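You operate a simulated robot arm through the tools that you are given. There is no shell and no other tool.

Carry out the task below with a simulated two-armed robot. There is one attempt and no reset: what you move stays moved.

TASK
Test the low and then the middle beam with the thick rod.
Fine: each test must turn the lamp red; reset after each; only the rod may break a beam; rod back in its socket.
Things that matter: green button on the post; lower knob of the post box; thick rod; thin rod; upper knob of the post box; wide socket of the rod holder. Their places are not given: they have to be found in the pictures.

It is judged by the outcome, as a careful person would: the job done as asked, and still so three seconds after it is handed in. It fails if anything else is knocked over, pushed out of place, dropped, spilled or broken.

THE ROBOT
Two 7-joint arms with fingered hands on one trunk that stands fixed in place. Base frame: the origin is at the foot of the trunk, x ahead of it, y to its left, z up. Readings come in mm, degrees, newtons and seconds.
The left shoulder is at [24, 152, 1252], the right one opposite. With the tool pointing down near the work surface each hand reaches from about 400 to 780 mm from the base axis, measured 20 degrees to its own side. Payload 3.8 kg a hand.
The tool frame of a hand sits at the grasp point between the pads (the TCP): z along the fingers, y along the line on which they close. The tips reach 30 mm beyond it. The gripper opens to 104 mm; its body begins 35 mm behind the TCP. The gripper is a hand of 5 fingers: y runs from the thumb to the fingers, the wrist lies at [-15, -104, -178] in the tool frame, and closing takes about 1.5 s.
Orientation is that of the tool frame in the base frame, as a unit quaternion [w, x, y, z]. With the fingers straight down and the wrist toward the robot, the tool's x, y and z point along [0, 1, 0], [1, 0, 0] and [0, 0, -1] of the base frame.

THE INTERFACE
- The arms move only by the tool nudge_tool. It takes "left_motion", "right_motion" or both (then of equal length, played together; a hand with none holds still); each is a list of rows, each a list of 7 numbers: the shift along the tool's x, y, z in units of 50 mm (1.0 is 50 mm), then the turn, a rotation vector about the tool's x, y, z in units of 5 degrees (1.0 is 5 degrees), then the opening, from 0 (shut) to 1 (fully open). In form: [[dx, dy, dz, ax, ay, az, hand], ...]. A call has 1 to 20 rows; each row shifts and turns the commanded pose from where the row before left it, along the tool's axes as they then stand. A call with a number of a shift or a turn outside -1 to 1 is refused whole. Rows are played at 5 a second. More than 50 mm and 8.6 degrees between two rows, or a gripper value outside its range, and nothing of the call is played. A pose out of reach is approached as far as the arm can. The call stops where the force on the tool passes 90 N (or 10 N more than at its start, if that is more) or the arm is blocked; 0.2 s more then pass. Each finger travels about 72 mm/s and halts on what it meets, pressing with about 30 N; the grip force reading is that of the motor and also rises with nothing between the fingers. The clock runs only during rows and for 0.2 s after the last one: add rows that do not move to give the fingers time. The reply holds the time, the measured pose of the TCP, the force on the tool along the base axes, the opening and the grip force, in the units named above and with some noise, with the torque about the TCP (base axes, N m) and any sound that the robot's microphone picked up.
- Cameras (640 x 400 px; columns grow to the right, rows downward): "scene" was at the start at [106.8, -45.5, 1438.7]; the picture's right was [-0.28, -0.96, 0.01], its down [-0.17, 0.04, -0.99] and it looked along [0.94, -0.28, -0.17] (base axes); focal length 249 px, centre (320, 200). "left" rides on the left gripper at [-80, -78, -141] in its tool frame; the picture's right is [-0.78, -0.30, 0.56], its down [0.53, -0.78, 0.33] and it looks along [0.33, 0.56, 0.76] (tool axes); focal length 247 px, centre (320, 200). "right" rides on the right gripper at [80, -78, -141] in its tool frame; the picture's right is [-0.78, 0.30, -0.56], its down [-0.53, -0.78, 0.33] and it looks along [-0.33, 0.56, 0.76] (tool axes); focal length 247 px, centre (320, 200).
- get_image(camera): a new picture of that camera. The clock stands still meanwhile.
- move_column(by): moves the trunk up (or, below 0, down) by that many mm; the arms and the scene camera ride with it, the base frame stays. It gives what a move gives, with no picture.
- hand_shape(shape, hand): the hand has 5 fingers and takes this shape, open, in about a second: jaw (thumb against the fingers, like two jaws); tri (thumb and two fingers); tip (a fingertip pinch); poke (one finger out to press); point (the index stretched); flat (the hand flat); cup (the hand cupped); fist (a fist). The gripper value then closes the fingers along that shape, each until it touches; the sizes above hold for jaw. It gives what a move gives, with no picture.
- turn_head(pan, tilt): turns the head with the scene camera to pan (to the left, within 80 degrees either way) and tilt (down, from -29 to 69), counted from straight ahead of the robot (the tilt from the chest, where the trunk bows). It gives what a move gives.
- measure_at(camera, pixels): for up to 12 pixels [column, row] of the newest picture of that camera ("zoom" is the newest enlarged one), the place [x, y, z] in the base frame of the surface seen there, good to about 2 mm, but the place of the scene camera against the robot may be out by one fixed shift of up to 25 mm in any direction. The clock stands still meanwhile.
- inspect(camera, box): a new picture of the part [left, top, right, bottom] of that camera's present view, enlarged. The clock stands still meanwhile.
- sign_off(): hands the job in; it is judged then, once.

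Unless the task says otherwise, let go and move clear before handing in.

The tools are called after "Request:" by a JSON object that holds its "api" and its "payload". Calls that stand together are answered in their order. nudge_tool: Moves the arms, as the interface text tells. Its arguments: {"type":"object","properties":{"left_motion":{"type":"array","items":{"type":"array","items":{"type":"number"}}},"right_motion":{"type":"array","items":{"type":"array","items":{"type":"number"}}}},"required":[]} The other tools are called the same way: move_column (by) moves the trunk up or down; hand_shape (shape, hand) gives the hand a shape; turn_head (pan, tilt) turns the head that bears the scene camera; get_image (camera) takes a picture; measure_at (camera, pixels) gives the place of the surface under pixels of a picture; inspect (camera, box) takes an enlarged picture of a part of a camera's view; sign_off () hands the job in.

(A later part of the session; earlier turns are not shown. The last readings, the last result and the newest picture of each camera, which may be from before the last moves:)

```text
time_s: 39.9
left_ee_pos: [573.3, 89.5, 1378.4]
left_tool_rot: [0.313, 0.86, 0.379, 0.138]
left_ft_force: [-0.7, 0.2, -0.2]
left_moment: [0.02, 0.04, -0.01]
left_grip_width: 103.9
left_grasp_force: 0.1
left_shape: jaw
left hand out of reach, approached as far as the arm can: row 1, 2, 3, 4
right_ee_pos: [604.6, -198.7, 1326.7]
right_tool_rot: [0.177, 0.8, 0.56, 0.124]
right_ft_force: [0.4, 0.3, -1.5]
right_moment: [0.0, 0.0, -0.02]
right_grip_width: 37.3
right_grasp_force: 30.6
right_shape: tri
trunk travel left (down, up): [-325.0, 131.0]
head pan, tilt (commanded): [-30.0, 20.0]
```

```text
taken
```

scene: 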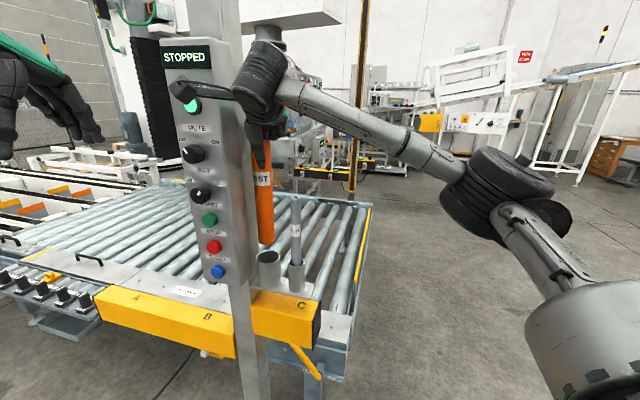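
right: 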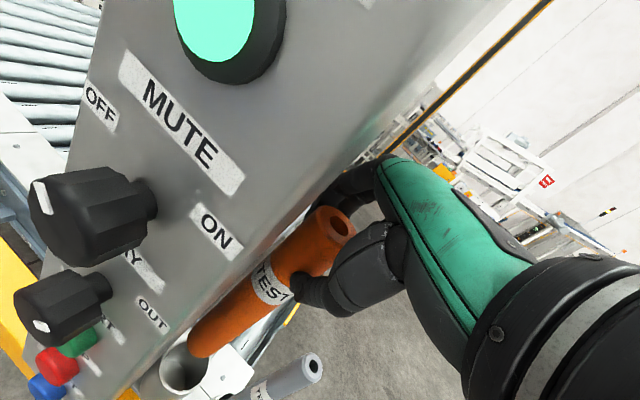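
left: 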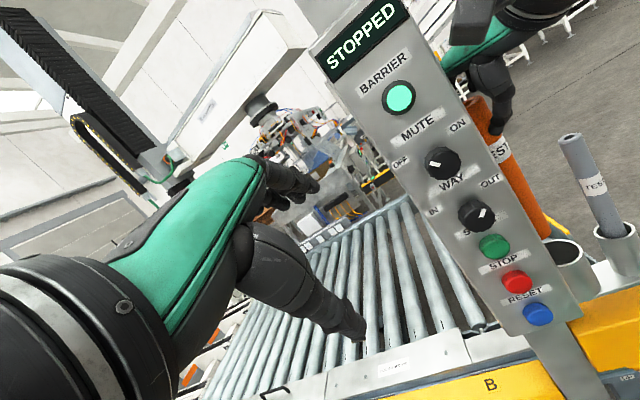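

The left arm cannot get further around, so I'll find the beams by sweeping the rod upward from the bottom, watching the lamp. Now I move the rod rearward past the thin rod and then away to the robot's right, staying clear of the barrier plane.

Request:
{"api": "nudge_tool", "payload": {"right_motion": [[0, 0.12, -0.25, 0, 0, 0, 0], [-0.28, 0.54, 0.252, 0, 0, 0, 0], [-0.28, 0.54, 0.252, 0, 0, 0, 0], [-0.28, 0.54, 0.252, 0, 0, 0, 0], [-0.634, -0.27, -0.126, 0, 0, 0, 0], [-0.634, -0.27, -0.126, 0, 0, 0, 0], [-0.634, -0.27, -0.126, 0, 0, 0, 0], [-0.634, -0.27, -0.126, 0, 0, 0, 0], [-0.634, -0.27, -0.126, 0, 0, 0, 0], [0, 0, 0, 0, 0, 0, 0]]}}

Request:
{"api": "get_image", "payload": {"camera": "scene"}}

```text
time_s: 42.1
left_ee_pos: [573.1, 90.4, 1377.2]
left_tool_rot: [0.314, 0.86, 0.379, 0.137]
left_ft_force: [0.7, -0.2, -0.8]
left_moment: [-0.01, 0.0, -0.03]
left_grip_width: 103.8
left_grasp_force: 0.1
left_shape: jaw
right_ee_pos: [549.3, -391.7, 1340.1]
right_tool_rot: [0.177, 0.8, 0.56, 0.123]
right_ft_force: [0.8, 0.3, -2.0]
right_moment: [0.01, 0.02, -0.03]
right_grip_width: 37.4
right_grasp_force: 29.6
right_shape: tri
trunk travel left (down, up): [-325.0, 131.0]
head pan, tilt (commanded): [-30.0, 20.0]
```

```text
taken
```

scene: 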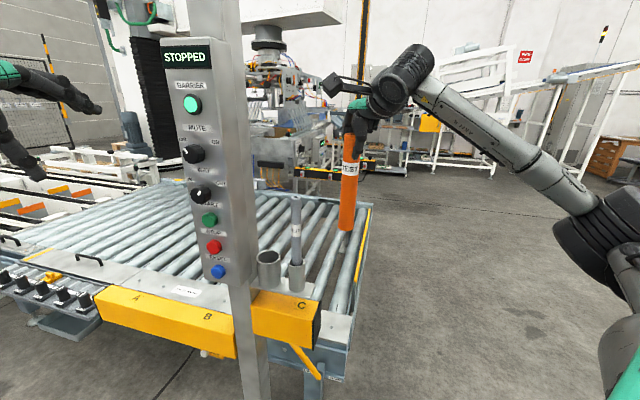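

The rod is now well to the right of the barrier with the lamp green. I'll yaw the hand to -45° and swing the rod up to point toward the barrier, 20° below level.

Request:
{"api": "nudge_tool", "payload": {"right_motion": [[0, 0, 0, 0, -0.423, 0.906, 0], [0, 0, 0, 0, -0.423, 0.906, 0], [0, 0, 0, 0, -0.423, 0.906, 0], [0, 0, 0, 0, -0.423, 0.906, 0], [0, 0, 0, 0, -0.423, 0.906, 0], [0, 0, 0, 0, 0.906, 0.423, 0], [0, 0, 0, 0, 0.906, 0.423, 0], [0, 0, 0, 0, 0.906, 0.423, 0], [0, 0, 0, 0, 0.906, 0.423, 0], [0, 0, 0, 0, 0.906, 0.423, 0], [0, 0, 0, 0, 0.906, 0.423, 0], [0, 0, 0, 0, 0.906, 0.423, 0], [0, 0, 0, 0, 0.906, 0.423, 0], [0, 0, 0, 0, 0.906, 0.423, 0], [0, 0, 0, 0, 0.906, 0.423, 0]]}}

Request:
{"api": "get_image", "payload": {"camera": "scene"}}

Request:
{"api": "get_image", "payload": {"camera": "right"}}

```text
time_s: 45.3
left_ee_pos: [573.4, 89.5, 1378.7]
left_tool_rot: [0.313, 0.86, 0.379, 0.137]
left_ft_force: [0.9, -0.9, -0.4]
left_moment: [-0.02, -0.01, -0.01]
left_grip_width: 103.7
left_grasp_force: 0.1
left_shape: jaw
right_ee_pos: [548.9, -392.3, 1340.7]
right_tool_rot: [0.022, 0.852, 0.254, 0.457]
right_ft_force: [-0.6, 0.4, -2.3]
right_moment: [-0.1, 0.14, 0.0]
right_grip_width: 37.0
right_grasp_force: 30.3
right_shape: tri
trunk travel left (down, up): [-325.0, 131.0]
head pan, tilt (commanded): [-30.0, 20.0]
```

```text
taken
```

scene: 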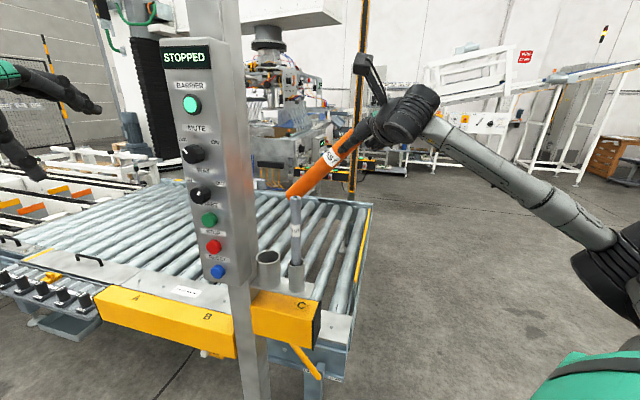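

```text
taken
```

right: 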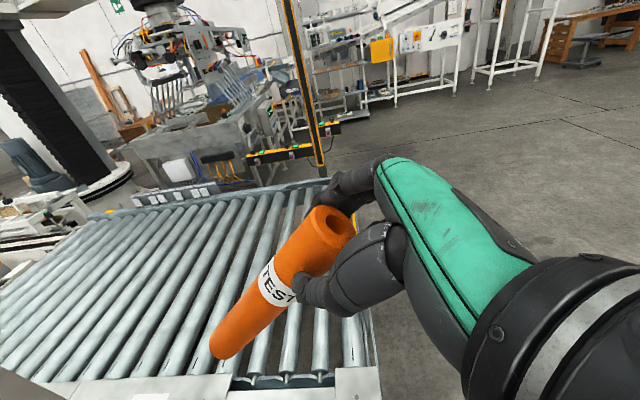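

The rod now points toward the barrier at 40° below level, held firmly. I'll finish the swing to about 20° and then lower the trunk.

Request:
{"api": "nudge_tool", "payload": {"right_motion": [[0, 0, 0, 0, 0.906, 0.423, 0], [0, 0, 0, 0, 0.906, 0.423, 0], [0, 0, 0, 0, 0.906, 0.423, 0], [0, 0, 0, 0, 0.906, 0.423, 0], [0, 0, 0, 0, 0, 0, 0]]}}

Request:
{"api": "move_column", "payload": {"by": -200}}

Request:
{"api": "turn_head", "payload": {"pan": -30, "tilt": 5}}

Request:
{"api": "get_image", "payload": {"camera": "scene"}}

Request:
{"api": "get_image", "payload": {"camera": "right"}}

```text
time_s: 46.5
left_ee_pos: [571.8, 88.7, 1378.7]
left_tool_rot: [0.314, 0.86, 0.378, 0.137]
left_ft_force: [0.1, -0.5, 0.9]
left_moment: [0.01, 0.0, 0.0]
left_grip_width: 103.5
left_grasp_force: 0.0
left_shape: jaw
right_ee_pos: [549.7, -392.4, 1340.4]
right_tool_rot: [-0.051, 0.786, 0.191, 0.586]
right_ft_force: [-0.3, -0.2, -2.2]
right_moment: [-0.11, 0.15, 0.01]
right_grip_width: 36.9
right_grasp_force: 30.0
right_shape: tri
trunk travel left (down, up): [-325.0, 131.0]
head pan, tilt (commanded): [-30.0, 20.0]
```

```text
time_s: 48.6
left_ee_pos: [570.5, 89.7, 1179.5]
left_tool_rot: [0.313, 0.86, 0.379, 0.139]
left_ft_force: [-0.1, 0.5, -0.4]
left_moment: [0.03, 0.0, 0.01]
left_grip_width: 103.3
left_grasp_force: 0.0
left_shape: jaw
right_ee_pos: [548.1, -392.3, 1140.3]
right_tool_rot: [-0.05, 0.786, 0.191, 0.585]
right_ft_force: [-0.4, 0.4, -2.3]
right_moment: [-0.13, 0.16, -0.01]
right_grip_width: 37.0
right_grasp_force: 30.1
right_shape: tri
trunk travel left (down, up): [-125.0, 331.0]
head pan, tilt (commanded): [-30.0, 20.0]
```

```text
time_s: 49.4
left_ee_pos: [570.4, 88.4, 1176.9]
left_tool_rot: [0.313, 0.86, 0.379, 0.138]
left_ft_force: [0.5, -1.1, 1.0]
left_moment: [-0.03, 0.0, -0.01]
left_grip_width: 103.5
left_grasp_force: 0.0
left_shape: jaw
right_ee_pos: [549.2, -393.1, 1139.4]
right_tool_rot: [-0.051, 0.786, 0.192, 0.585]
right_ft_force: [0.7, 0.0, -2.9]
right_moment: [-0.12, 0.17, 0.0]
right_grip_width: 36.8
right_grasp_force: 30.7
right_shape: tri
trunk travel left (down, up): [-125.0, 331.0]
head pan, tilt (commanded): [-30.0, 5.0]
```

```text
taken
```

scene: 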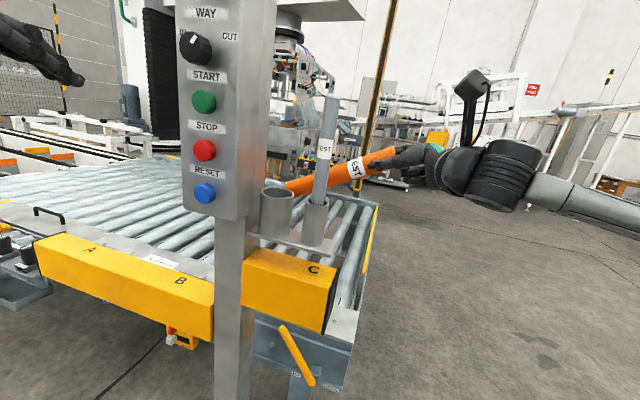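

```text
taken
```

right: 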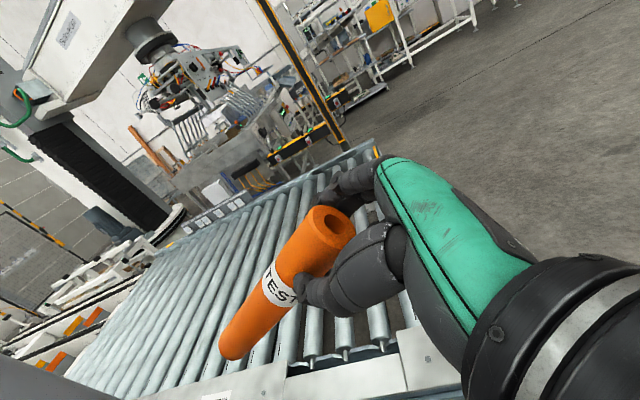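

The rod points at about 20° below level at TCP z≈1140 with the thin rod clear. I'll move rearward to keep clear of the C bar, then lower further toward the bottom of the strip.

Request:
{"api": "nudge_tool", "payload": {"right_motion": [[0, 0.755, 0.3525, 0, 0, 0, 0], [0, 0.755, 0.3525, 0, 0, 0, 0], [0, 0.755, 0.3525, 0, 0, 0, 0], [0, 0, 0, 0, 0, 0, 0]]}}

Request:
{"api": "move_column", "payload": {"by": -125}}

Request:
{"api": "turn_head", "payload": {"pan": -36, "tilt": 0}}

Request:
{"api": "get_image", "payload": {"camera": "scene"}}

Request:
{"api": "get_image", "payload": {"camera": "right"}}

Request:
{"api": "get_image", "payload": {"camera": "left"}}

```text
time_s: 50.4
left_ee_pos: [570.1, 89.3, 1179.8]
left_tool_rot: [0.312, 0.86, 0.379, 0.138]
left_ft_force: [0.2, 0.2, 0.1]
left_moment: [0.05, -0.01, -0.02]
left_grip_width: 103.7
left_grasp_force: 0.1
left_shape: jaw
right_ee_pos: [637.1, -481.1, 1139.5]
right_tool_rot: [-0.05, 0.787, 0.191, 0.585]
right_ft_force: [-0.7, 0.4, -2.0]
right_moment: [-0.1, 0.16, 0.05]
right_grip_width: 36.8
right_grasp_force: 29.6
right_shape: tri
trunk travel left (down, up): [-125.0, 331.0]
head pan, tilt (commanded): [-30.0, 5.0]
```

```text
time_s: 51.9
left_ee_pos: [570.6, 88.9, 1054.0]
left_tool_rot: [0.313, 0.86, 0.378, 0.139]
left_ft_force: [-0.2, 0.8, 0.0]
left_moment: [0.04, 0.01, -0.01]
left_grip_width: 103.8
left_grasp_force: 0.1
left_shape: jaw
right_ee_pos: [635.7, -480.4, 1015.7]
right_tool_rot: [-0.051, 0.786, 0.192, 0.586]
right_ft_force: [-0.9, -1.1, -1.9]
right_moment: [-0.12, 0.18, 0.0]
right_grip_width: 36.9
right_grasp_force: 30.2
right_shape: tri
trunk travel left (down, up): [0.0, 456.0]
head pan, tilt (commanded): [-30.0, 5.0]
```

```text
time_s: 52.6
left_ee_pos: [570.5, 88.4, 1053.0]
left_tool_rot: [0.313, 0.86, 0.379, 0.138]
left_ft_force: [-0.3, -0.9, 0.7]
left_moment: [0.03, -0.02, -0.01]
left_grip_width: 104.1
left_grasp_force: 0.0
left_shape: jaw
right_ee_pos: [636.2, -481.0, 1015.3]
right_tool_rot: [-0.051, 0.787, 0.191, 0.584]
right_ft_force: [-0.1, 0.6, -1.9]
right_moment: [-0.12, 0.16, 0.01]
right_grip_width: 37.0
right_grasp_force: 30.3
right_shape: tri
trunk travel left (down, up): [0.0, 456.0]
head pan, tilt (commanded): [-36.0, 0.0]
```

```text
taken
```

scene: 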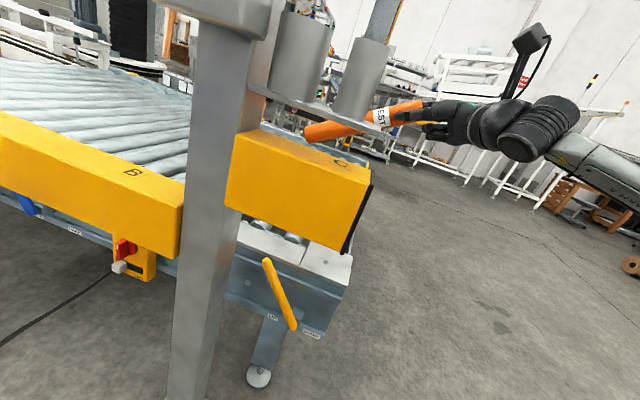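

```text
taken
```

right: 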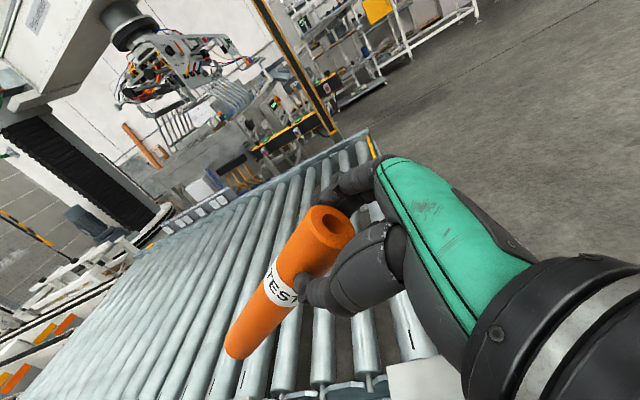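

```text
taken
```

left: 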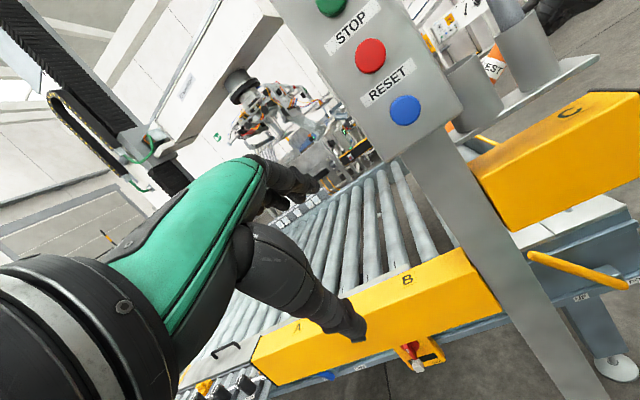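

The trunk bowed as it lowered; I need the head to look up for the lamp. I'll tilt the head up toward the panel.

Request:
{"api": "turn_head", "payload": {"pan": -20, "tilt": -29}}

Request:
{"api": "get_image", "payload": {"camera": "scene"}}

```text
time_s: 53.5
left_ee_pos: [570.3, 88.6, 1053.3]
left_tool_rot: [0.313, 0.86, 0.378, 0.138]
left_ft_force: [0.3, -0.1, 0.0]
left_moment: [0.0, -0.01, 0.03]
left_grip_width: 103.5
left_grasp_force: 0.1
left_shape: jaw
right_ee_pos: [638.6, -481.0, 1015.5]
right_tool_rot: [-0.051, 0.787, 0.192, 0.585]
right_ft_force: [-0.3, -0.1, -1.6]
right_moment: [-0.1, 0.15, -0.02]
right_grip_width: 36.8
right_grasp_force: 29.7
right_shape: tri
trunk travel left (down, up): [0.0, 456.0]
head pan, tilt (commanded): [-20.0, -28.6]
```

```text
taken
```

scene: 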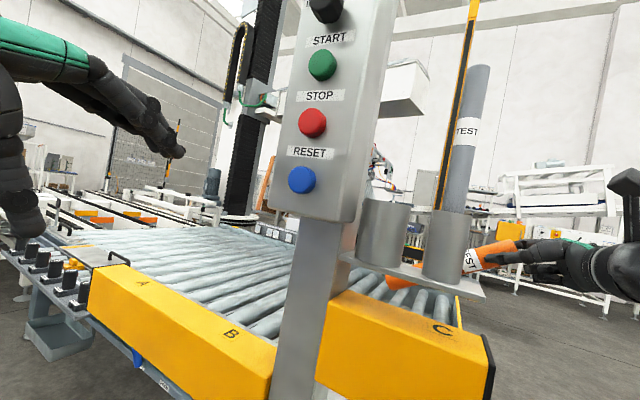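

The lamp is out of the head's view at this trunk height, so I'll raise the left hand so its camera watches the lamp, while the right hand descends toward the bottom.

Request:
{"api": "nudge_tool", "payload": {"left_motion": [[0, 0.579, -0.689, 0, 0, 0, 1], [0, 0.579, -0.689, 0, 0, 0, 1], [0, 0.579, -0.689, 0, 0, 0, 1], [0, 0.579, -0.689, 0, 0, 0, 1], [0, 0.579, -0.689, 0, 0, 0, 1], [0, 0.3, -0.35, 0, 0, 0, 1]], "right_motion": [[-0.846, -0.13, 0.279, 0, 0, 0, 0], [-0.846, -0.13, 0.279, 0, 0, 0, 0], [-0.846, -0.13, 0.279, 0, 0, 0, 0], [-0.846, -0.13, 0.279, 0, 0, 0, 0], [0, 0, 0, 0, 0, 0, 0], [0, 0, 0, 0, 0, 0, 0]]}}

Request:
{"api": "get_image", "payload": {"camera": "left"}}

Request:
{"api": "get_image", "payload": {"camera": "right"}}

Request:
{"api": "get_image", "payload": {"camera": "scene"}}

```text
time_s: 54.9
left_ee_pos: [571.2, 90.7, 1289.6]
left_tool_rot: [0.313, 0.86, 0.379, 0.138]
left_ft_force: [-0.1, 0.5, 0.9]
left_moment: [-0.05, 0.01, -0.02]
left_grip_width: 103.9
left_grasp_force: 0.0
left_shape: jaw
left hand out of reach, approached as far as the arm can: row 6
right_ee_pos: [636.6, -484.6, 838.1]
right_tool_rot: [-0.049, 0.788, 0.19, 0.584]
right_ft_force: [-0.2, 0.1, -2.0]
right_moment: [-0.12, 0.16, -0.03]
right_grip_width: 35.6
right_grasp_force: 29.9
right_shape: tri
right hand out of reach, approached as far as the arm can: row 4
trunk travel left (down, up): [0.0, 456.0]
head pan, tilt (commanded): [-20.0, -28.6]
```

```text
taken
```

left: 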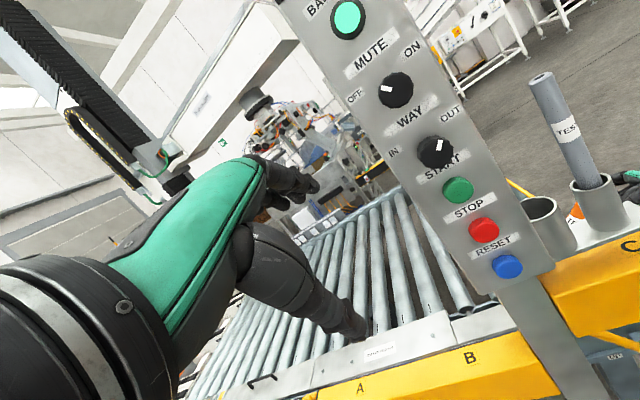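

```text
taken
```

right: 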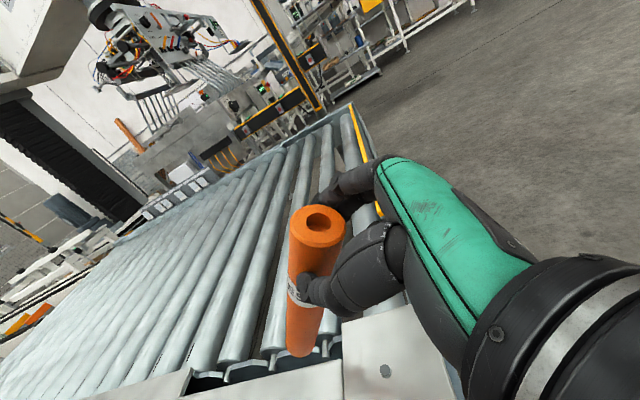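

```text
taken
```

scene: 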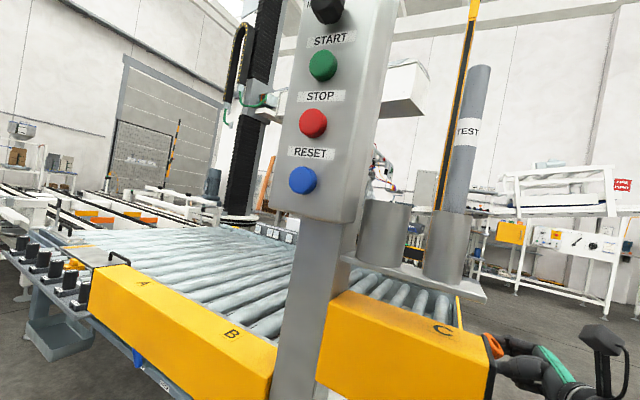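

The lamp is still green at left (347,18), but the right view shows the rod has turned in the grip: its lower end moved from (240,350) to (303,350). I'll measure its present direction before going on.

Request:
{"api": "measure_at", "payload": {"camera": "right", "pixels": [[318, 235], [303, 250], [303, 330], [292, 340], [315, 335], [303, 350], [300, 220], [340, 225], [390, 370], [240, 375], [180, 390], [290, 260]]}}

Request:
{"api": "inspect", "payload": {"camera": "right", "box": [220, 180, 420, 400]}}

Request:
{"api": "turn_head", "payload": {"pan": -45, "tilt": 0}}

Request:
{"api": "get_image", "payload": {"camera": "scene"}}

```text
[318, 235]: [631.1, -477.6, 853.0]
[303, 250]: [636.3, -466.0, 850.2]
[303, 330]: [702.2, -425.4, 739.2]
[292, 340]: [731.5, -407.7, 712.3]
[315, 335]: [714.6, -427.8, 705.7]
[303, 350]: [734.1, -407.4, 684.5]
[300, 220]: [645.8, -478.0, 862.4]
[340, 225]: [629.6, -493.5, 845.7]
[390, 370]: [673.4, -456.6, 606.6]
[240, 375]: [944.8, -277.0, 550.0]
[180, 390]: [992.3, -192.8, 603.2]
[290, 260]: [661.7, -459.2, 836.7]
```

```text
1.82 times, centred on (320, 290) of right
```

zoom: 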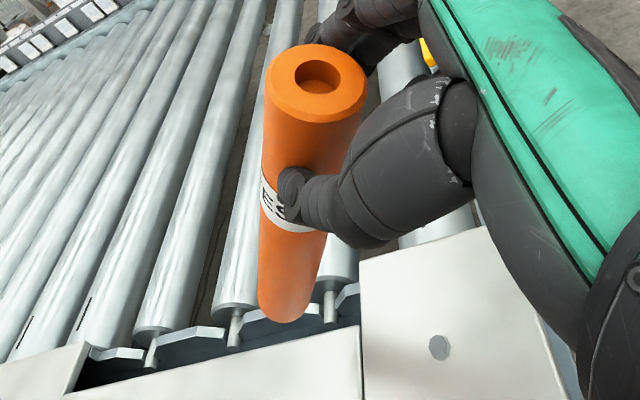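

```text
time_s: 55.9
left_ee_pos: [570.2, 90.1, 1288.4]
left_tool_rot: [0.313, 0.86, 0.378, 0.137]
left_ft_force: [0.2, 0.2, -0.1]
left_moment: [-0.01, 0.01, 0.04]
left_grip_width: 103.5
left_grasp_force: 0.1
left_shape: jaw
right_ee_pos: [637.6, -484.3, 838.2]
right_tool_rot: [-0.049, 0.788, 0.19, 0.584]
right_ft_force: [-0.7, -0.3, -2.1]
right_moment: [-0.08, 0.12, -0.02]
right_grip_width: 35.3
right_grasp_force: 29.8
right_shape: tri
trunk travel left (down, up): [0.0, 456.0]
head pan, tilt (commanded): [-45.0, 0.0]
```

```text
taken
```

scene: 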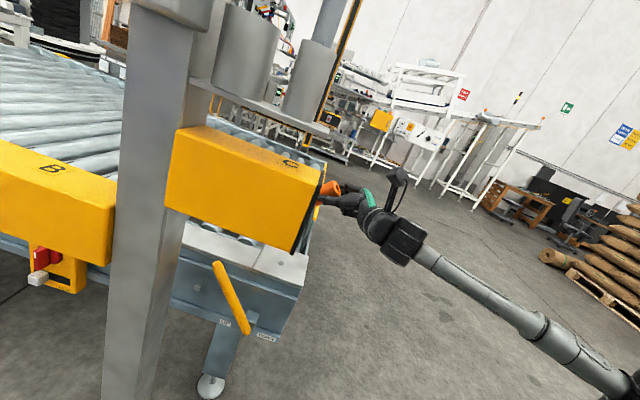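

The rod now hangs at about 52° below level; it slipped round slowly in the two-finger grip but is held. Hanging steeper lowers the strain, so I'll work with the rod steep. I'll roll the hand 45° about the rod so the pinch axis is more upright and the wrist stays clear of the C bar.

Request:
{"api": "nudge_tool", "payload": {"right_motion": [[0.103, -0.345, 0.15, 0, 0, 0, 0], [0.103, -0.345, 0.15, 0, 0, 0, 0], [0.103, -0.345, 0.15, 0, 0, 0, 0], [0.103, -0.345, 0.15, 0, 0, 0, 0], [0, 0, 0, 0, 0.21, -0.453, 0], [0, 0, 0, 0, 0.21, -0.453, 0], [0, 0, 0, 0, 0.21, -0.453, 0], [0, 0, 0, 0, 0.21, -0.453, 0], [0, 0, 0, 0, 0.21, -0.453, 0], [0, 0, 0, 0, 0.21, -0.453, 0], [0, 0, 0, 0, 0.21, -0.453, 0], [0, 0, 0, 0, 0.21, -0.453, 0], [0, 0, 0, 0, 0.21, -0.453, 0], [0, 0, 0, 0, 0.21, -0.453, 0], [0, 0, 0, 0, 0, 0, 0]]}}

Request:
{"api": "get_image", "payload": {"camera": "right"}}

Request:
{"api": "get_image", "payload": {"camera": "scene"}}

```text
time_s: 59.1
left_ee_pos: [569.9, 90.4, 1289.2]
left_tool_rot: [0.313, 0.86, 0.379, 0.138]
left_ft_force: [0.1, -0.3, -0.3]
left_moment: [0.01, 0.01, 0.01]
left_grip_width: 103.6
left_grasp_force: 0.0
left_shape: jaw
right_ee_pos: [592.4, -471.1, 912.2]
right_tool_rot: [0.047, 0.68, 0.338, 0.65]
right_ft_force: [-1.2, 0.5, -1.7]
right_moment: [-0.05, 0.2, -0.01]
right_grip_width: 35.3
right_grasp_force: 29.9
right_shape: tri
right hand out of reach, approached as far as the arm can: row 3, 4, 5, 6, 7, 8, 9, 10, 11, 12, 13, 14
trunk travel left (down, up): [0.0, 456.0]
head pan, tilt (commanded): [-45.0, 0.0]
```

```text
taken
```

right: 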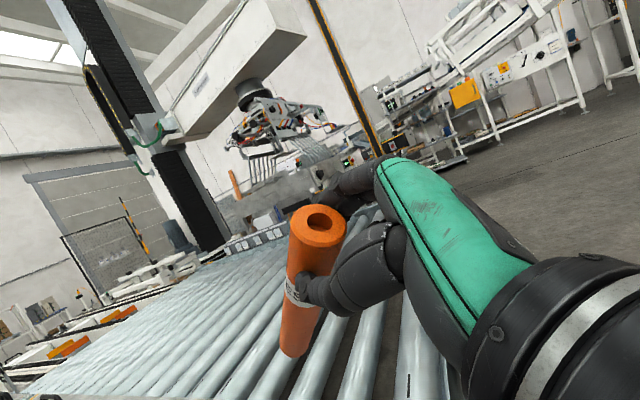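

```text
taken
```

scene: 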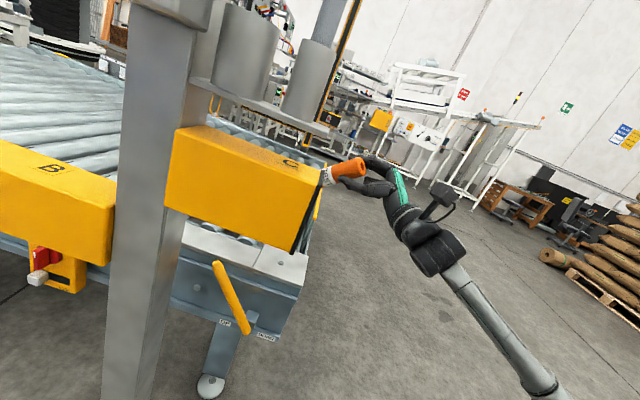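

The right arm hit joint limits here with the trunk fully down, ending at z 912 with the rod still held. Before going further I'll zoom hard on the far strip to look for faint beam lenses at low heights.

Request:
{"api": "turn_head", "payload": {"pan": -30, "tilt": -20}}

Request:
{"api": "get_image", "payload": {"camera": "scene"}}

```text
time_s: 59.9
left_ee_pos: [572.0, 88.9, 1289.0]
left_tool_rot: [0.313, 0.86, 0.378, 0.138]
left_ft_force: [0.0, 0.6, 0.2]
left_moment: [-0.02, -0.01, 0.04]
left_grip_width: 103.5
left_grasp_force: 0.0
left_shape: jaw
right_ee_pos: [592.2, -472.2, 913.3]
right_tool_rot: [0.045, 0.678, 0.338, 0.651]
right_ft_force: [0.0, 0.7, -2.7]
right_moment: [-0.07, 0.19, 0.02]
right_grip_width: 35.5
right_grasp_force: 30.1
right_shape: tri
trunk travel left (down, up): [0.0, 456.0]
head pan, tilt (commanded): [-30.0, -20.0]
```

```text
taken
```

scene: 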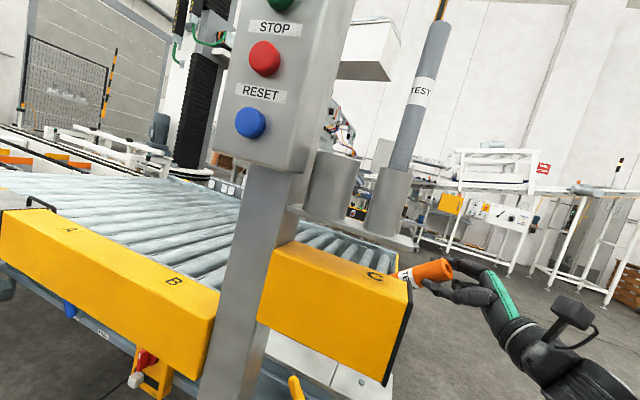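

The thin rod hides the far strip from here. I'll raise the trunk by 200 mm to regain arm freedom and look at the far strip with strong zoom.

Request:
{"api": "move_column", "payload": {"by": 200}}

Request:
{"api": "turn_head", "payload": {"pan": -40, "tilt": 5}}

Request:
{"api": "get_image", "payload": {"camera": "scene"}}

Request:
{"api": "get_image", "payload": {"camera": "right"}}

```text
time_s: 62.1
left_ee_pos: [321.1, 86.8, 1653.2]
left_tool_rot: [0.373, 0.824, 0.321, 0.281]
left_ft_force: [1.3, -1.3, -0.3]
left_moment: [0.02, 0.01, 0.02]
left_grip_width: 103.7
left_grasp_force: 0.1
left_shape: jaw
right_ee_pos: [458.1, -474.0, 1311.3]
right_tool_rot: [0.104, 0.554, 0.325, 0.759]
right_ft_force: [-0.4, 0.1, -1.5]
right_moment: [-0.08, 0.23, 0.03]
right_grip_width: 35.5
right_grasp_force: 30.1
right_shape: tri
trunk travel left (down, up): [-200.0, 256.0]
head pan, tilt (commanded): [-30.0, -20.0]
```

```text
time_s: 63.0
left_ee_pos: [319.6, 86.9, 1653.0]
left_tool_rot: [0.373, 0.824, 0.32, 0.28]
left_ft_force: [0.2, 1.0, -0.2]
left_moment: [0.0, 0.02, -0.02]
left_grip_width: 103.6
left_grasp_force: 0.1
left_shape: jaw
right_ee_pos: [457.3, -473.8, 1311.9]
right_tool_rot: [0.105, 0.553, 0.325, 0.76]
right_ft_force: [1.0, 0.3, -2.4]
right_moment: [-0.1, 0.18, 0.02]
right_grip_width: 35.7
right_grasp_force: 29.6
right_shape: tri
trunk travel left (down, up): [-200.0, 256.0]
head pan, tilt (commanded): [-40.0, 5.0]
```

```text
taken
```

scene: 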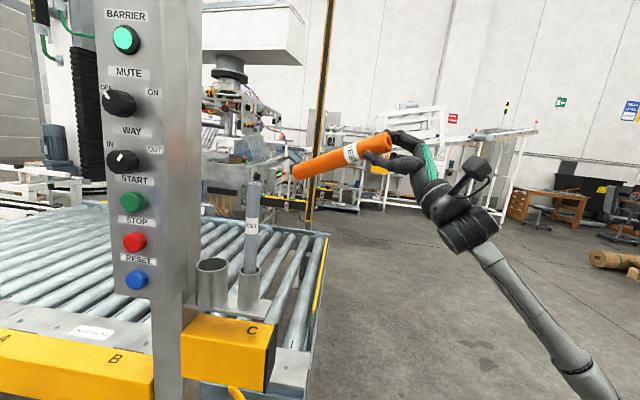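

```text
taken
```

right: 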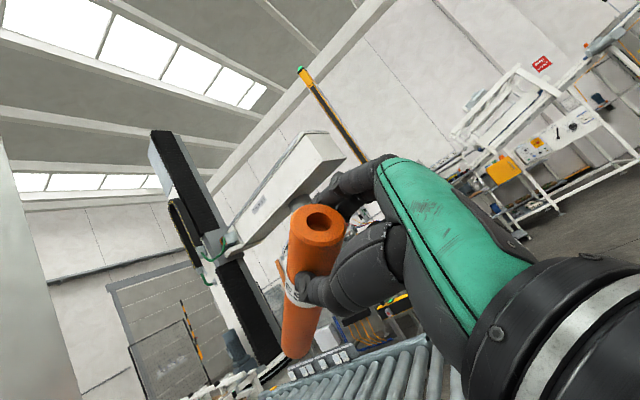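

Raising the trunk un-bowed the robot, so the hand rose by almost 400 mm; the rod is still held and now points toward the barrier, and the lamp at (126,40) is green. I'll zoom hard on the far strip now.

Request:
{"api": "inspect", "payload": {"camera": "scene", "box": [310, 60, 340, 110]}}

Request:
{"api": "inspect", "payload": {"camera": "scene", "box": [305, 105, 335, 155]}}

Request:
{"api": "inspect", "payload": {"camera": "scene", "box": [295, 170, 325, 235]}}

Request:
{"api": "inspect", "payload": {"camera": "scene", "box": [315, 0, 345, 60]}}

```text
8.00 times, centred on (325, 85) of scene
```

zoom: 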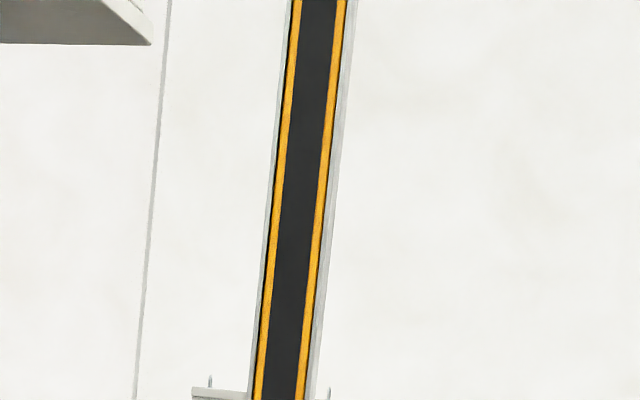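

```text
8.00 times, centred on (320, 130) of scene
```

zoom: 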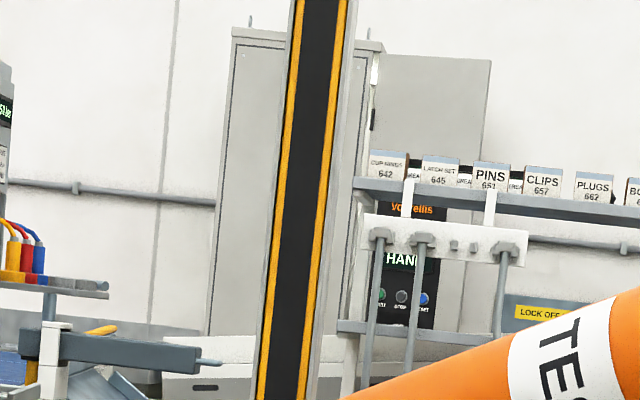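

```text
6.15 times, centred on (310, 202) of scene
```

zoom: 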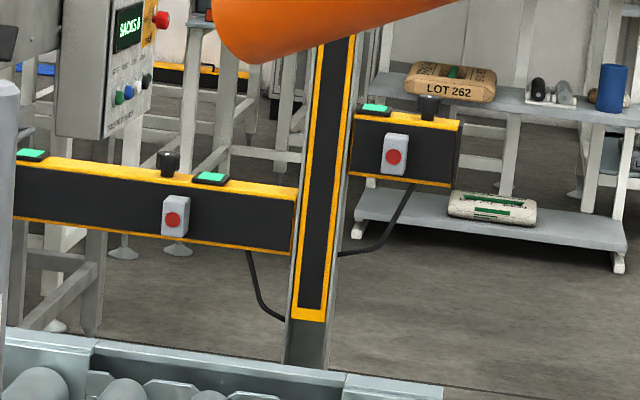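

```text
6.67 times, centred on (330, 30) of scene
```

zoom: 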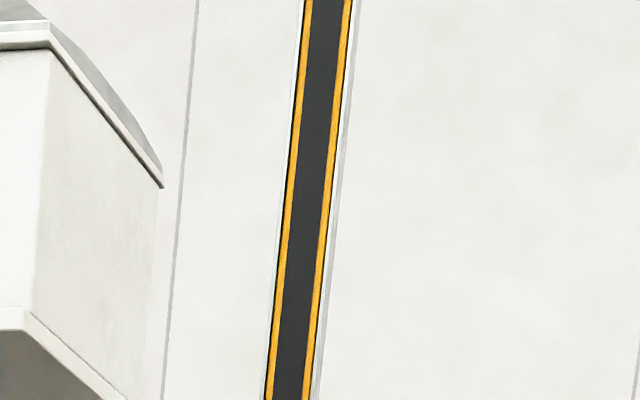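

The far strip is plain all along, so the barrier must be felt with the rod. With this trunk height the hand moves freely; I'll lower the hand, well right of the barrier, to see how low it can go in this posture.

Request:
{"api": "nudge_tool", "payload": {"right_motion": [[-0.347, -0.275, -0.08, 0, 0, 0, 0], [-0.62, -0.49, -0.14, 0, 0, 0, 0], [-0.62, -0.49, -0.14, 0, 0, 0, 0], [-0.62, -0.49, -0.14, 0, 0, 0, 0], [-0.62, -0.49, -0.14, 0, 0, 0, 0], [-0.62, -0.49, -0.14, 0, 0, 0, 0], [-0.62, -0.49, -0.14, 0, 0, 0, 0], [-0.347, -0.275, -0.08, 0, 0, 0, 0], [0, 0, 0, 0, 0, 0, 0]]}}

Request:
{"api": "get_image", "payload": {"camera": "scene"}}

Request:
{"api": "get_image", "payload": {"camera": "right"}}

```text
time_s: 65.0
left_ee_pos: [319.4, 89.3, 1652.2]
left_tool_rot: [0.374, 0.823, 0.321, 0.282]
left_ft_force: [-0.7, -0.5, -0.7]
left_moment: [0.02, 0.0, -0.01]
left_grip_width: 103.9
left_grasp_force: 0.1
left_shape: jaw
right_ee_pos: [452.6, -473.9, 1025.4]
right_tool_rot: [0.105, 0.554, 0.325, 0.759]
right_ft_force: [0.4, 0.6, -2.6]
right_moment: [-0.08, 0.24, 0.0]
right_grip_width: 35.9
right_grasp_force: 29.8
right_shape: tri
right hand out of reach, approached as far as the arm can: row 2
trunk travel left (down, up): [-200.0, 256.0]
head pan, tilt (commanded): [-40.0, 5.0]
```

```text
taken
```

scene: 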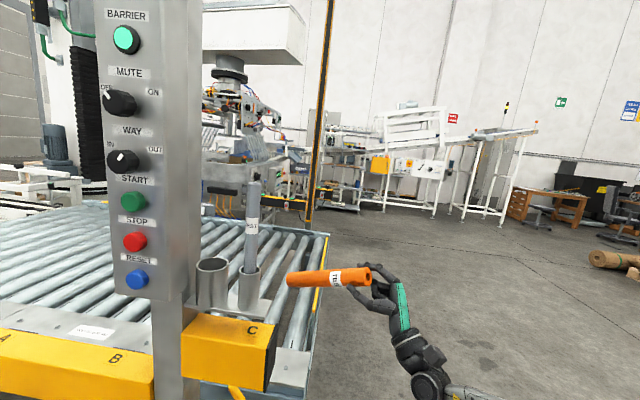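

```text
taken
```

right: 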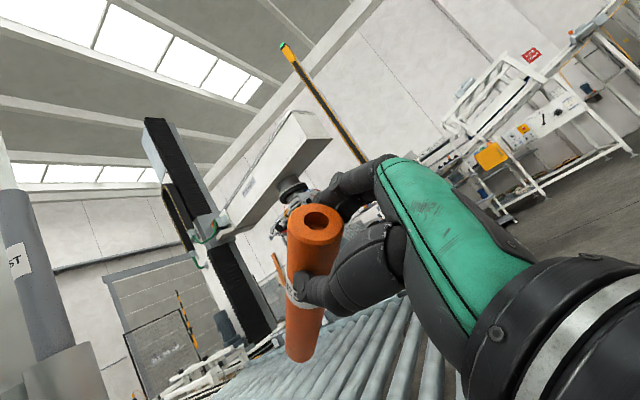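

The rod is stable in this posture (same place in the hand view) and the hand reached z 1025. I'll keep lowering.

Request:
{"api": "nudge_tool", "payload": {"right_motion": [[-0.347, -0.275, -0.08, 0, 0, 0, 0], [-0.62, -0.49, -0.14, 0, 0, 0, 0], [-0.62, -0.49, -0.14, 0, 0, 0, 0], [-0.62, -0.49, -0.14, 0, 0, 0, 0], [-0.62, -0.49, -0.14, 0, 0, 0, 0], [-0.347, -0.275, -0.08, 0, 0, 0, 0], [0, 0, 0, 0, 0, 0, 0]]}}

Request:
{"api": "turn_head", "payload": {"pan": -40, "tilt": 15}}

Request:
{"api": "get_image", "payload": {"camera": "scene"}}

Request:
{"api": "get_image", "payload": {"camera": "right"}}

```text
time_s: 66.6
left_ee_pos: [319.8, 89.7, 1652.8]
left_tool_rot: [0.373, 0.824, 0.321, 0.282]
left_ft_force: [-0.3, 0.6, 0.2]
left_moment: [-0.03, -0.01, 0.0]
left_grip_width: 103.6
left_grasp_force: 0.0
left_shape: jaw
right_ee_pos: [453.2, -472.8, 820.3]
right_tool_rot: [0.105, 0.553, 0.324, 0.76]
right_ft_force: [0.5, 0.9, -2.3]
right_moment: [-0.07, 0.2, 0.01]
right_grip_width: 35.4
right_grasp_force: 29.9
right_shape: tri
trunk travel left (down, up): [-200.0, 256.0]
head pan, tilt (commanded): [-40.0, 5.0]
```

```text
time_s: 67.3
left_ee_pos: [320.9, 88.0, 1652.7]
left_tool_rot: [0.372, 0.824, 0.321, 0.282]
left_ft_force: [-0.4, 0.0, -0.2]
left_moment: [0.0, -0.04, -0.01]
left_grip_width: 103.7
left_grasp_force: 0.0
left_shape: jaw
right_ee_pos: [455.2, -474.0, 820.6]
right_tool_rot: [0.106, 0.553, 0.325, 0.76]
right_ft_force: [0.1, -0.5, -2.1]
right_moment: [-0.05, 0.21, 0.02]
right_grip_width: 35.6
right_grasp_force: 30.2
right_shape: tri
trunk travel left (down, up): [-200.0, 256.0]
head pan, tilt (commanded): [-40.0, 15.0]
```

```text
taken
```

scene: 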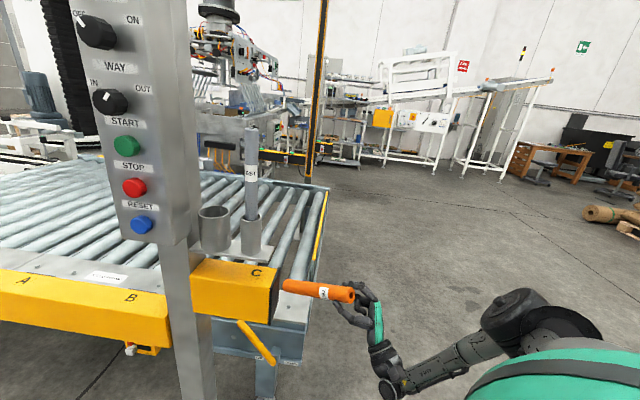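

```text
taken
```

right: 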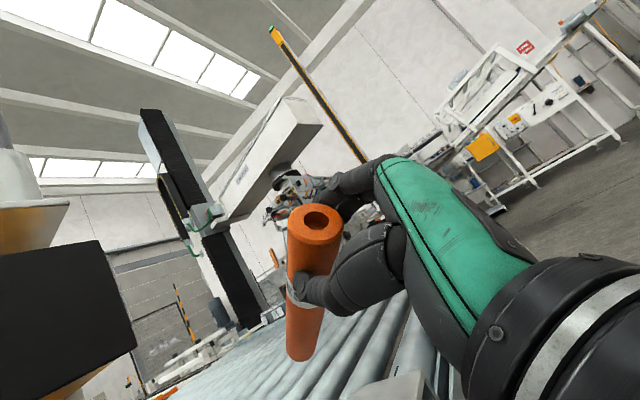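

The hand reached z 820 freely. I'll move forward to a pre-entry point behind the C bar, still short of the barrier plane, and measure the rod's ends there.

Request:
{"api": "nudge_tool", "payload": {"right_motion": [[-0.114, 0.032, 0.388, 0, 0, 0, 0], [-0.228, 0.064, 0.775, 0, 0, 0, 0], [-0.228, 0.064, 0.775, 0, 0, 0, 0], [-0.228, 0.064, 0.775, 0, 0, 0, 0], [-0.114, 0.032, 0.388, 0, 0, 0, 0], [0, 0, 0, 0, 0, 0, 0]]}}

Request:
{"api": "get_image", "payload": {"camera": "scene"}}

Request:
{"api": "get_image", "payload": {"camera": "right"}}

```text
time_s: 68.7
left_ee_pos: [320.4, 87.5, 1654.4]
left_tool_rot: [0.372, 0.824, 0.321, 0.282]
left_ft_force: [-0.2, -0.2, 0.2]
left_moment: [0.03, -0.02, 0.01]
left_grip_width: 103.8
left_grasp_force: 0.0
left_shape: jaw
right_ee_pos: [612.7, -451.0, 820.4]
right_tool_rot: [0.104, 0.553, 0.324, 0.76]
right_ft_force: [-0.3, -0.5, -2.7]
right_moment: [-0.05, 0.2, 0.0]
right_grip_width: 35.7
right_grasp_force: 30.8
right_shape: tri
trunk travel left (down, up): [-200.0, 256.0]
head pan, tilt (commanded): [-40.0, 15.0]
```

```text
taken
```

scene: 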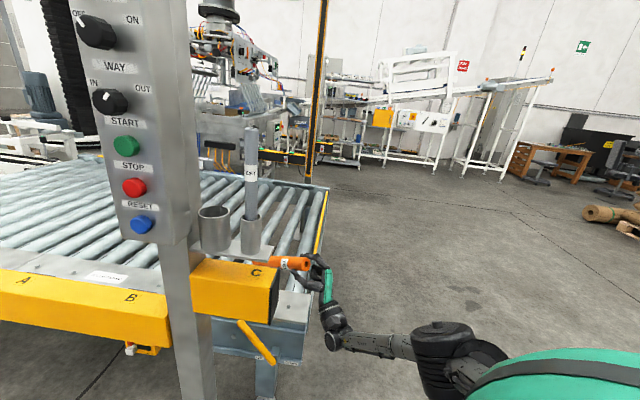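

```text
taken
```

right: 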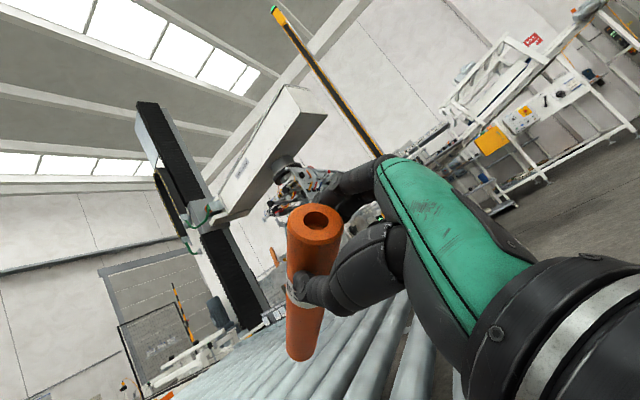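

I'll measure the rod's visible surfaces from the hand camera to know exactly where its tip is.

Request:
{"api": "measure_at", "payload": {"camera": "right", "pixels": [[300, 357], [292, 340], [310, 340], [300, 345], [300, 330], [315, 222], [295, 220], [335, 225], [297, 250], [305, 260]]}}

Request:
{"api": "inspect", "payload": {"camera": "right", "box": [240, 190, 400, 380]}}

Request:
{"api": "inspect", "payload": {"camera": "scene", "box": [190, 220, 370, 370]}}

```text
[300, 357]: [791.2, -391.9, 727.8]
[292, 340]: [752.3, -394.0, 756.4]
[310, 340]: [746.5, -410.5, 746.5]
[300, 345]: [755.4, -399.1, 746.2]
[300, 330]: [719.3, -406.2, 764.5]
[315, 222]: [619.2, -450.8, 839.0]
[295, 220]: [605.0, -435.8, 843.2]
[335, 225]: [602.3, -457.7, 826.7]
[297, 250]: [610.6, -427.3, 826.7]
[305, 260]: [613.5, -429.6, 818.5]
```

```text
2.11 times, centred on (320, 285) of right
```

zoom: 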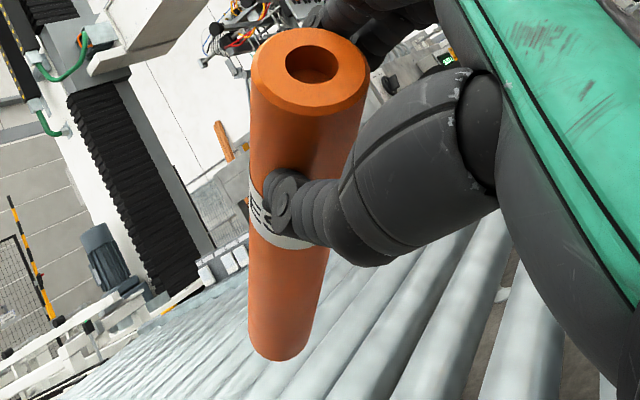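

```text
2.67 times, centred on (280, 295) of scene
```

zoom: 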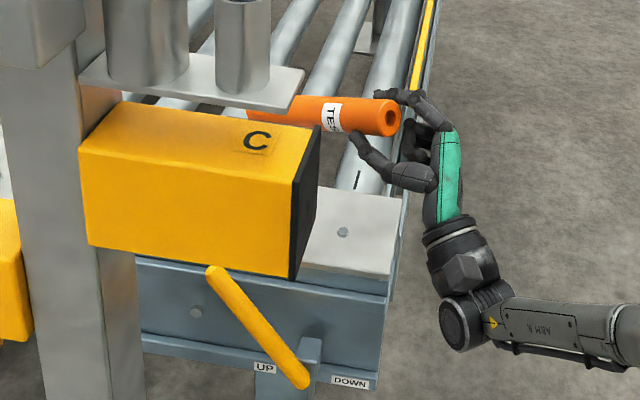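

The rod points along about (0.88, 0.20, -0.43); its tip is near (792,-405,730), still 85 mm short of the barrier plane. I'll check the conveyor frame's near edge so the wrist stays clear when I go lower.

Request:
{"api": "measure_at", "payload": {"camera": "zoom", "pixels": [[310, 262], [385, 275], [343, 232], [370, 205], [250, 300], [370, 330], [310, 180], [295, 275], [255, 140], [100, 160], [240, 95], [300, 75]]}}

```text
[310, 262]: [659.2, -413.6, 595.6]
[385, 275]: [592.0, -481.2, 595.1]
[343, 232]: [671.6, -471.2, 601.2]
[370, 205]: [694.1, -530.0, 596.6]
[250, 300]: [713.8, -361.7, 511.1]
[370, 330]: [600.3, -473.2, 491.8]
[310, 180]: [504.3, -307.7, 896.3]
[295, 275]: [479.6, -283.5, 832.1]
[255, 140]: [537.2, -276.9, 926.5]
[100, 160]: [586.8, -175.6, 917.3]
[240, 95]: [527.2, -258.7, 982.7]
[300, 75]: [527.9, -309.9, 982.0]
```

The conveyor's near edge is at a height of 607, so there is room. I'll lower 70 mm more and set the head to see both the lamp and the rod.

Request:
{"api": "nudge_tool", "payload": {"right_motion": [[-0.36, -0.285, -0.083, 0, 0, 0, 0], [-0.36, -0.285, -0.083, 0, 0, 0, 0], [-0.36, -0.285, -0.083, 0, 0, 0, 0], [0, 0, 0, 0, 0, 0, 0]]}}

Request:
{"api": "turn_head", "payload": {"pan": -40, "tilt": 6}}

Request:
{"api": "get_image", "payload": {"camera": "scene"}}

```text
time_s: 69.7
left_ee_pos: [320.1, 89.0, 1653.5]
left_tool_rot: [0.373, 0.824, 0.321, 0.281]
left_ft_force: [1.1, -1.0, 0.2]
left_moment: [-0.01, -0.02, 0.06]
left_grip_width: 103.7
left_grasp_force: 0.0
left_shape: jaw
right_ee_pos: [602.6, -436.0, 767.9]
right_tool_rot: [0.104, 0.554, 0.325, 0.76]
right_ft_force: [0.6, -0.2, -1.8]
right_moment: [-0.09, 0.22, 0.03]
right_grip_width: 35.7
right_grasp_force: 30.2
right_shape: tri
right hand out of reach, approached as far as the arm can: row 2, 3
trunk travel left (down, up): [-200.0, 256.0]
head pan, tilt (commanded): [-40.0, 15.0]
```

```text
time_s: 70.4
left_ee_pos: [319.8, 89.1, 1652.7]
left_tool_rot: [0.373, 0.824, 0.321, 0.282]
left_ft_force: [-0.3, 0.8, 0.1]
left_moment: [0.01, 0.02, 0.03]
left_grip_width: 103.8
left_grasp_force: 0.0
left_shape: jaw
right_ee_pos: [603.5, -436.2, 768.4]
right_tool_rot: [0.104, 0.553, 0.325, 0.76]
right_ft_force: [-1.0, 0.3, -1.8]
right_moment: [-0.05, 0.23, 0.0]
right_grip_width: 35.8
right_grasp_force: 30.5
right_shape: tri
trunk travel left (down, up): [-200.0, 256.0]
head pan, tilt (commanded): [-40.0, 6.0]
```

```text
taken
```

scene: 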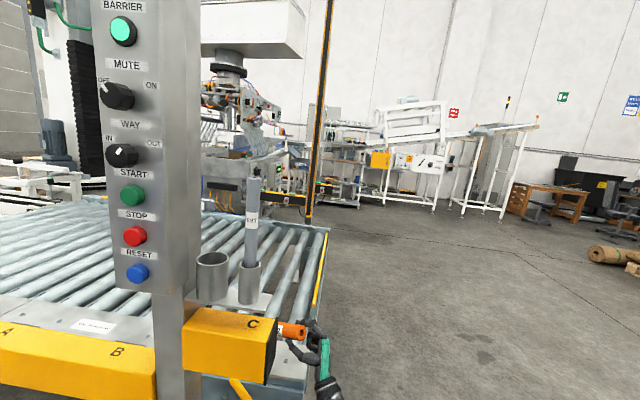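

The arm is at its lower reach here. I'll raise the hand 80 mm and lower the trunk by 80 mm, which keeps the height but gives more reach.

Request:
{"api": "nudge_tool", "payload": {"right_motion": [[0.31, 0.244, 0.071, 0, 0, 0, 0], [0.618, 0.488, 0.142, 0, 0, 0, 0], [0.31, 0.244, 0.071, 0, 0, 0, 0], [0, 0, 0, 0, 0, 0, 0]]}}

Request:
{"api": "move_column", "payload": {"by": -80}}

Request:
{"api": "get_image", "payload": {"camera": "scene"}}

Request:
{"api": "get_image", "payload": {"camera": "right"}}

```text
time_s: 71.4
left_ee_pos: [319.7, 88.2, 1652.6]
left_tool_rot: [0.373, 0.824, 0.32, 0.281]
left_ft_force: [0.0, -0.3, 0.0]
left_moment: [0.02, 0.01, 0.01]
left_grip_width: 103.7
left_grasp_force: 0.0
left_shape: jaw
right_ee_pos: [604.2, -436.1, 847.7]
right_tool_rot: [0.105, 0.553, 0.326, 0.76]
right_ft_force: [0.4, -0.3, -2.7]
right_moment: [-0.07, 0.2, 0.04]
right_grip_width: 35.6
right_grasp_force: 29.9
right_shape: tri
trunk travel left (down, up): [-200.0, 256.0]
head pan, tilt (commanded): [-40.0, 6.0]
```

```text
time_s: 72.5
left_ee_pos: [318.5, 88.3, 1573.8]
left_tool_rot: [0.373, 0.824, 0.32, 0.281]
left_ft_force: [-0.9, -0.7, 0.1]
left_moment: [0.04, 0.04, 0.02]
left_grip_width: 103.7
left_grasp_force: 0.0
left_shape: jaw
right_ee_pos: [602.2, -436.5, 770.3]
right_tool_rot: [0.106, 0.553, 0.325, 0.76]
right_ft_force: [0.4, 0.5, -2.1]
right_moment: [-0.07, 0.21, 0.0]
right_grip_width: 35.7
right_grasp_force: 29.6
right_shape: tri
trunk travel left (down, up): [-120.0, 336.0]
head pan, tilt (commanded): [-40.0, 6.0]
```

```text
taken
```

scene: 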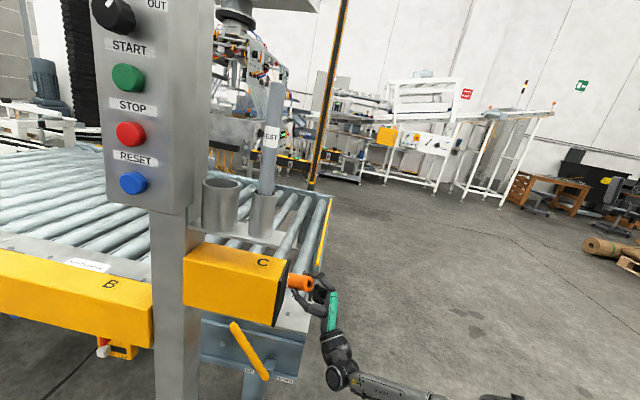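

```text
taken
```

right: 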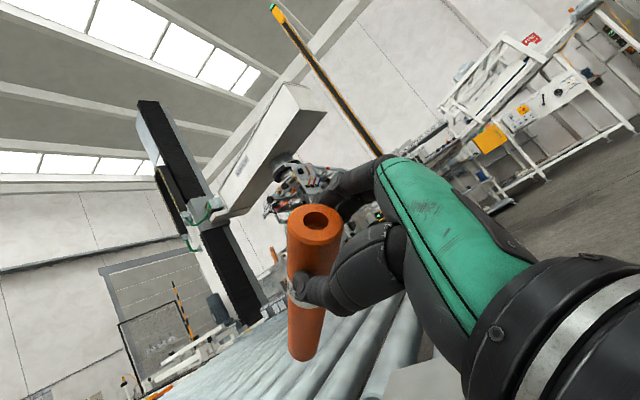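

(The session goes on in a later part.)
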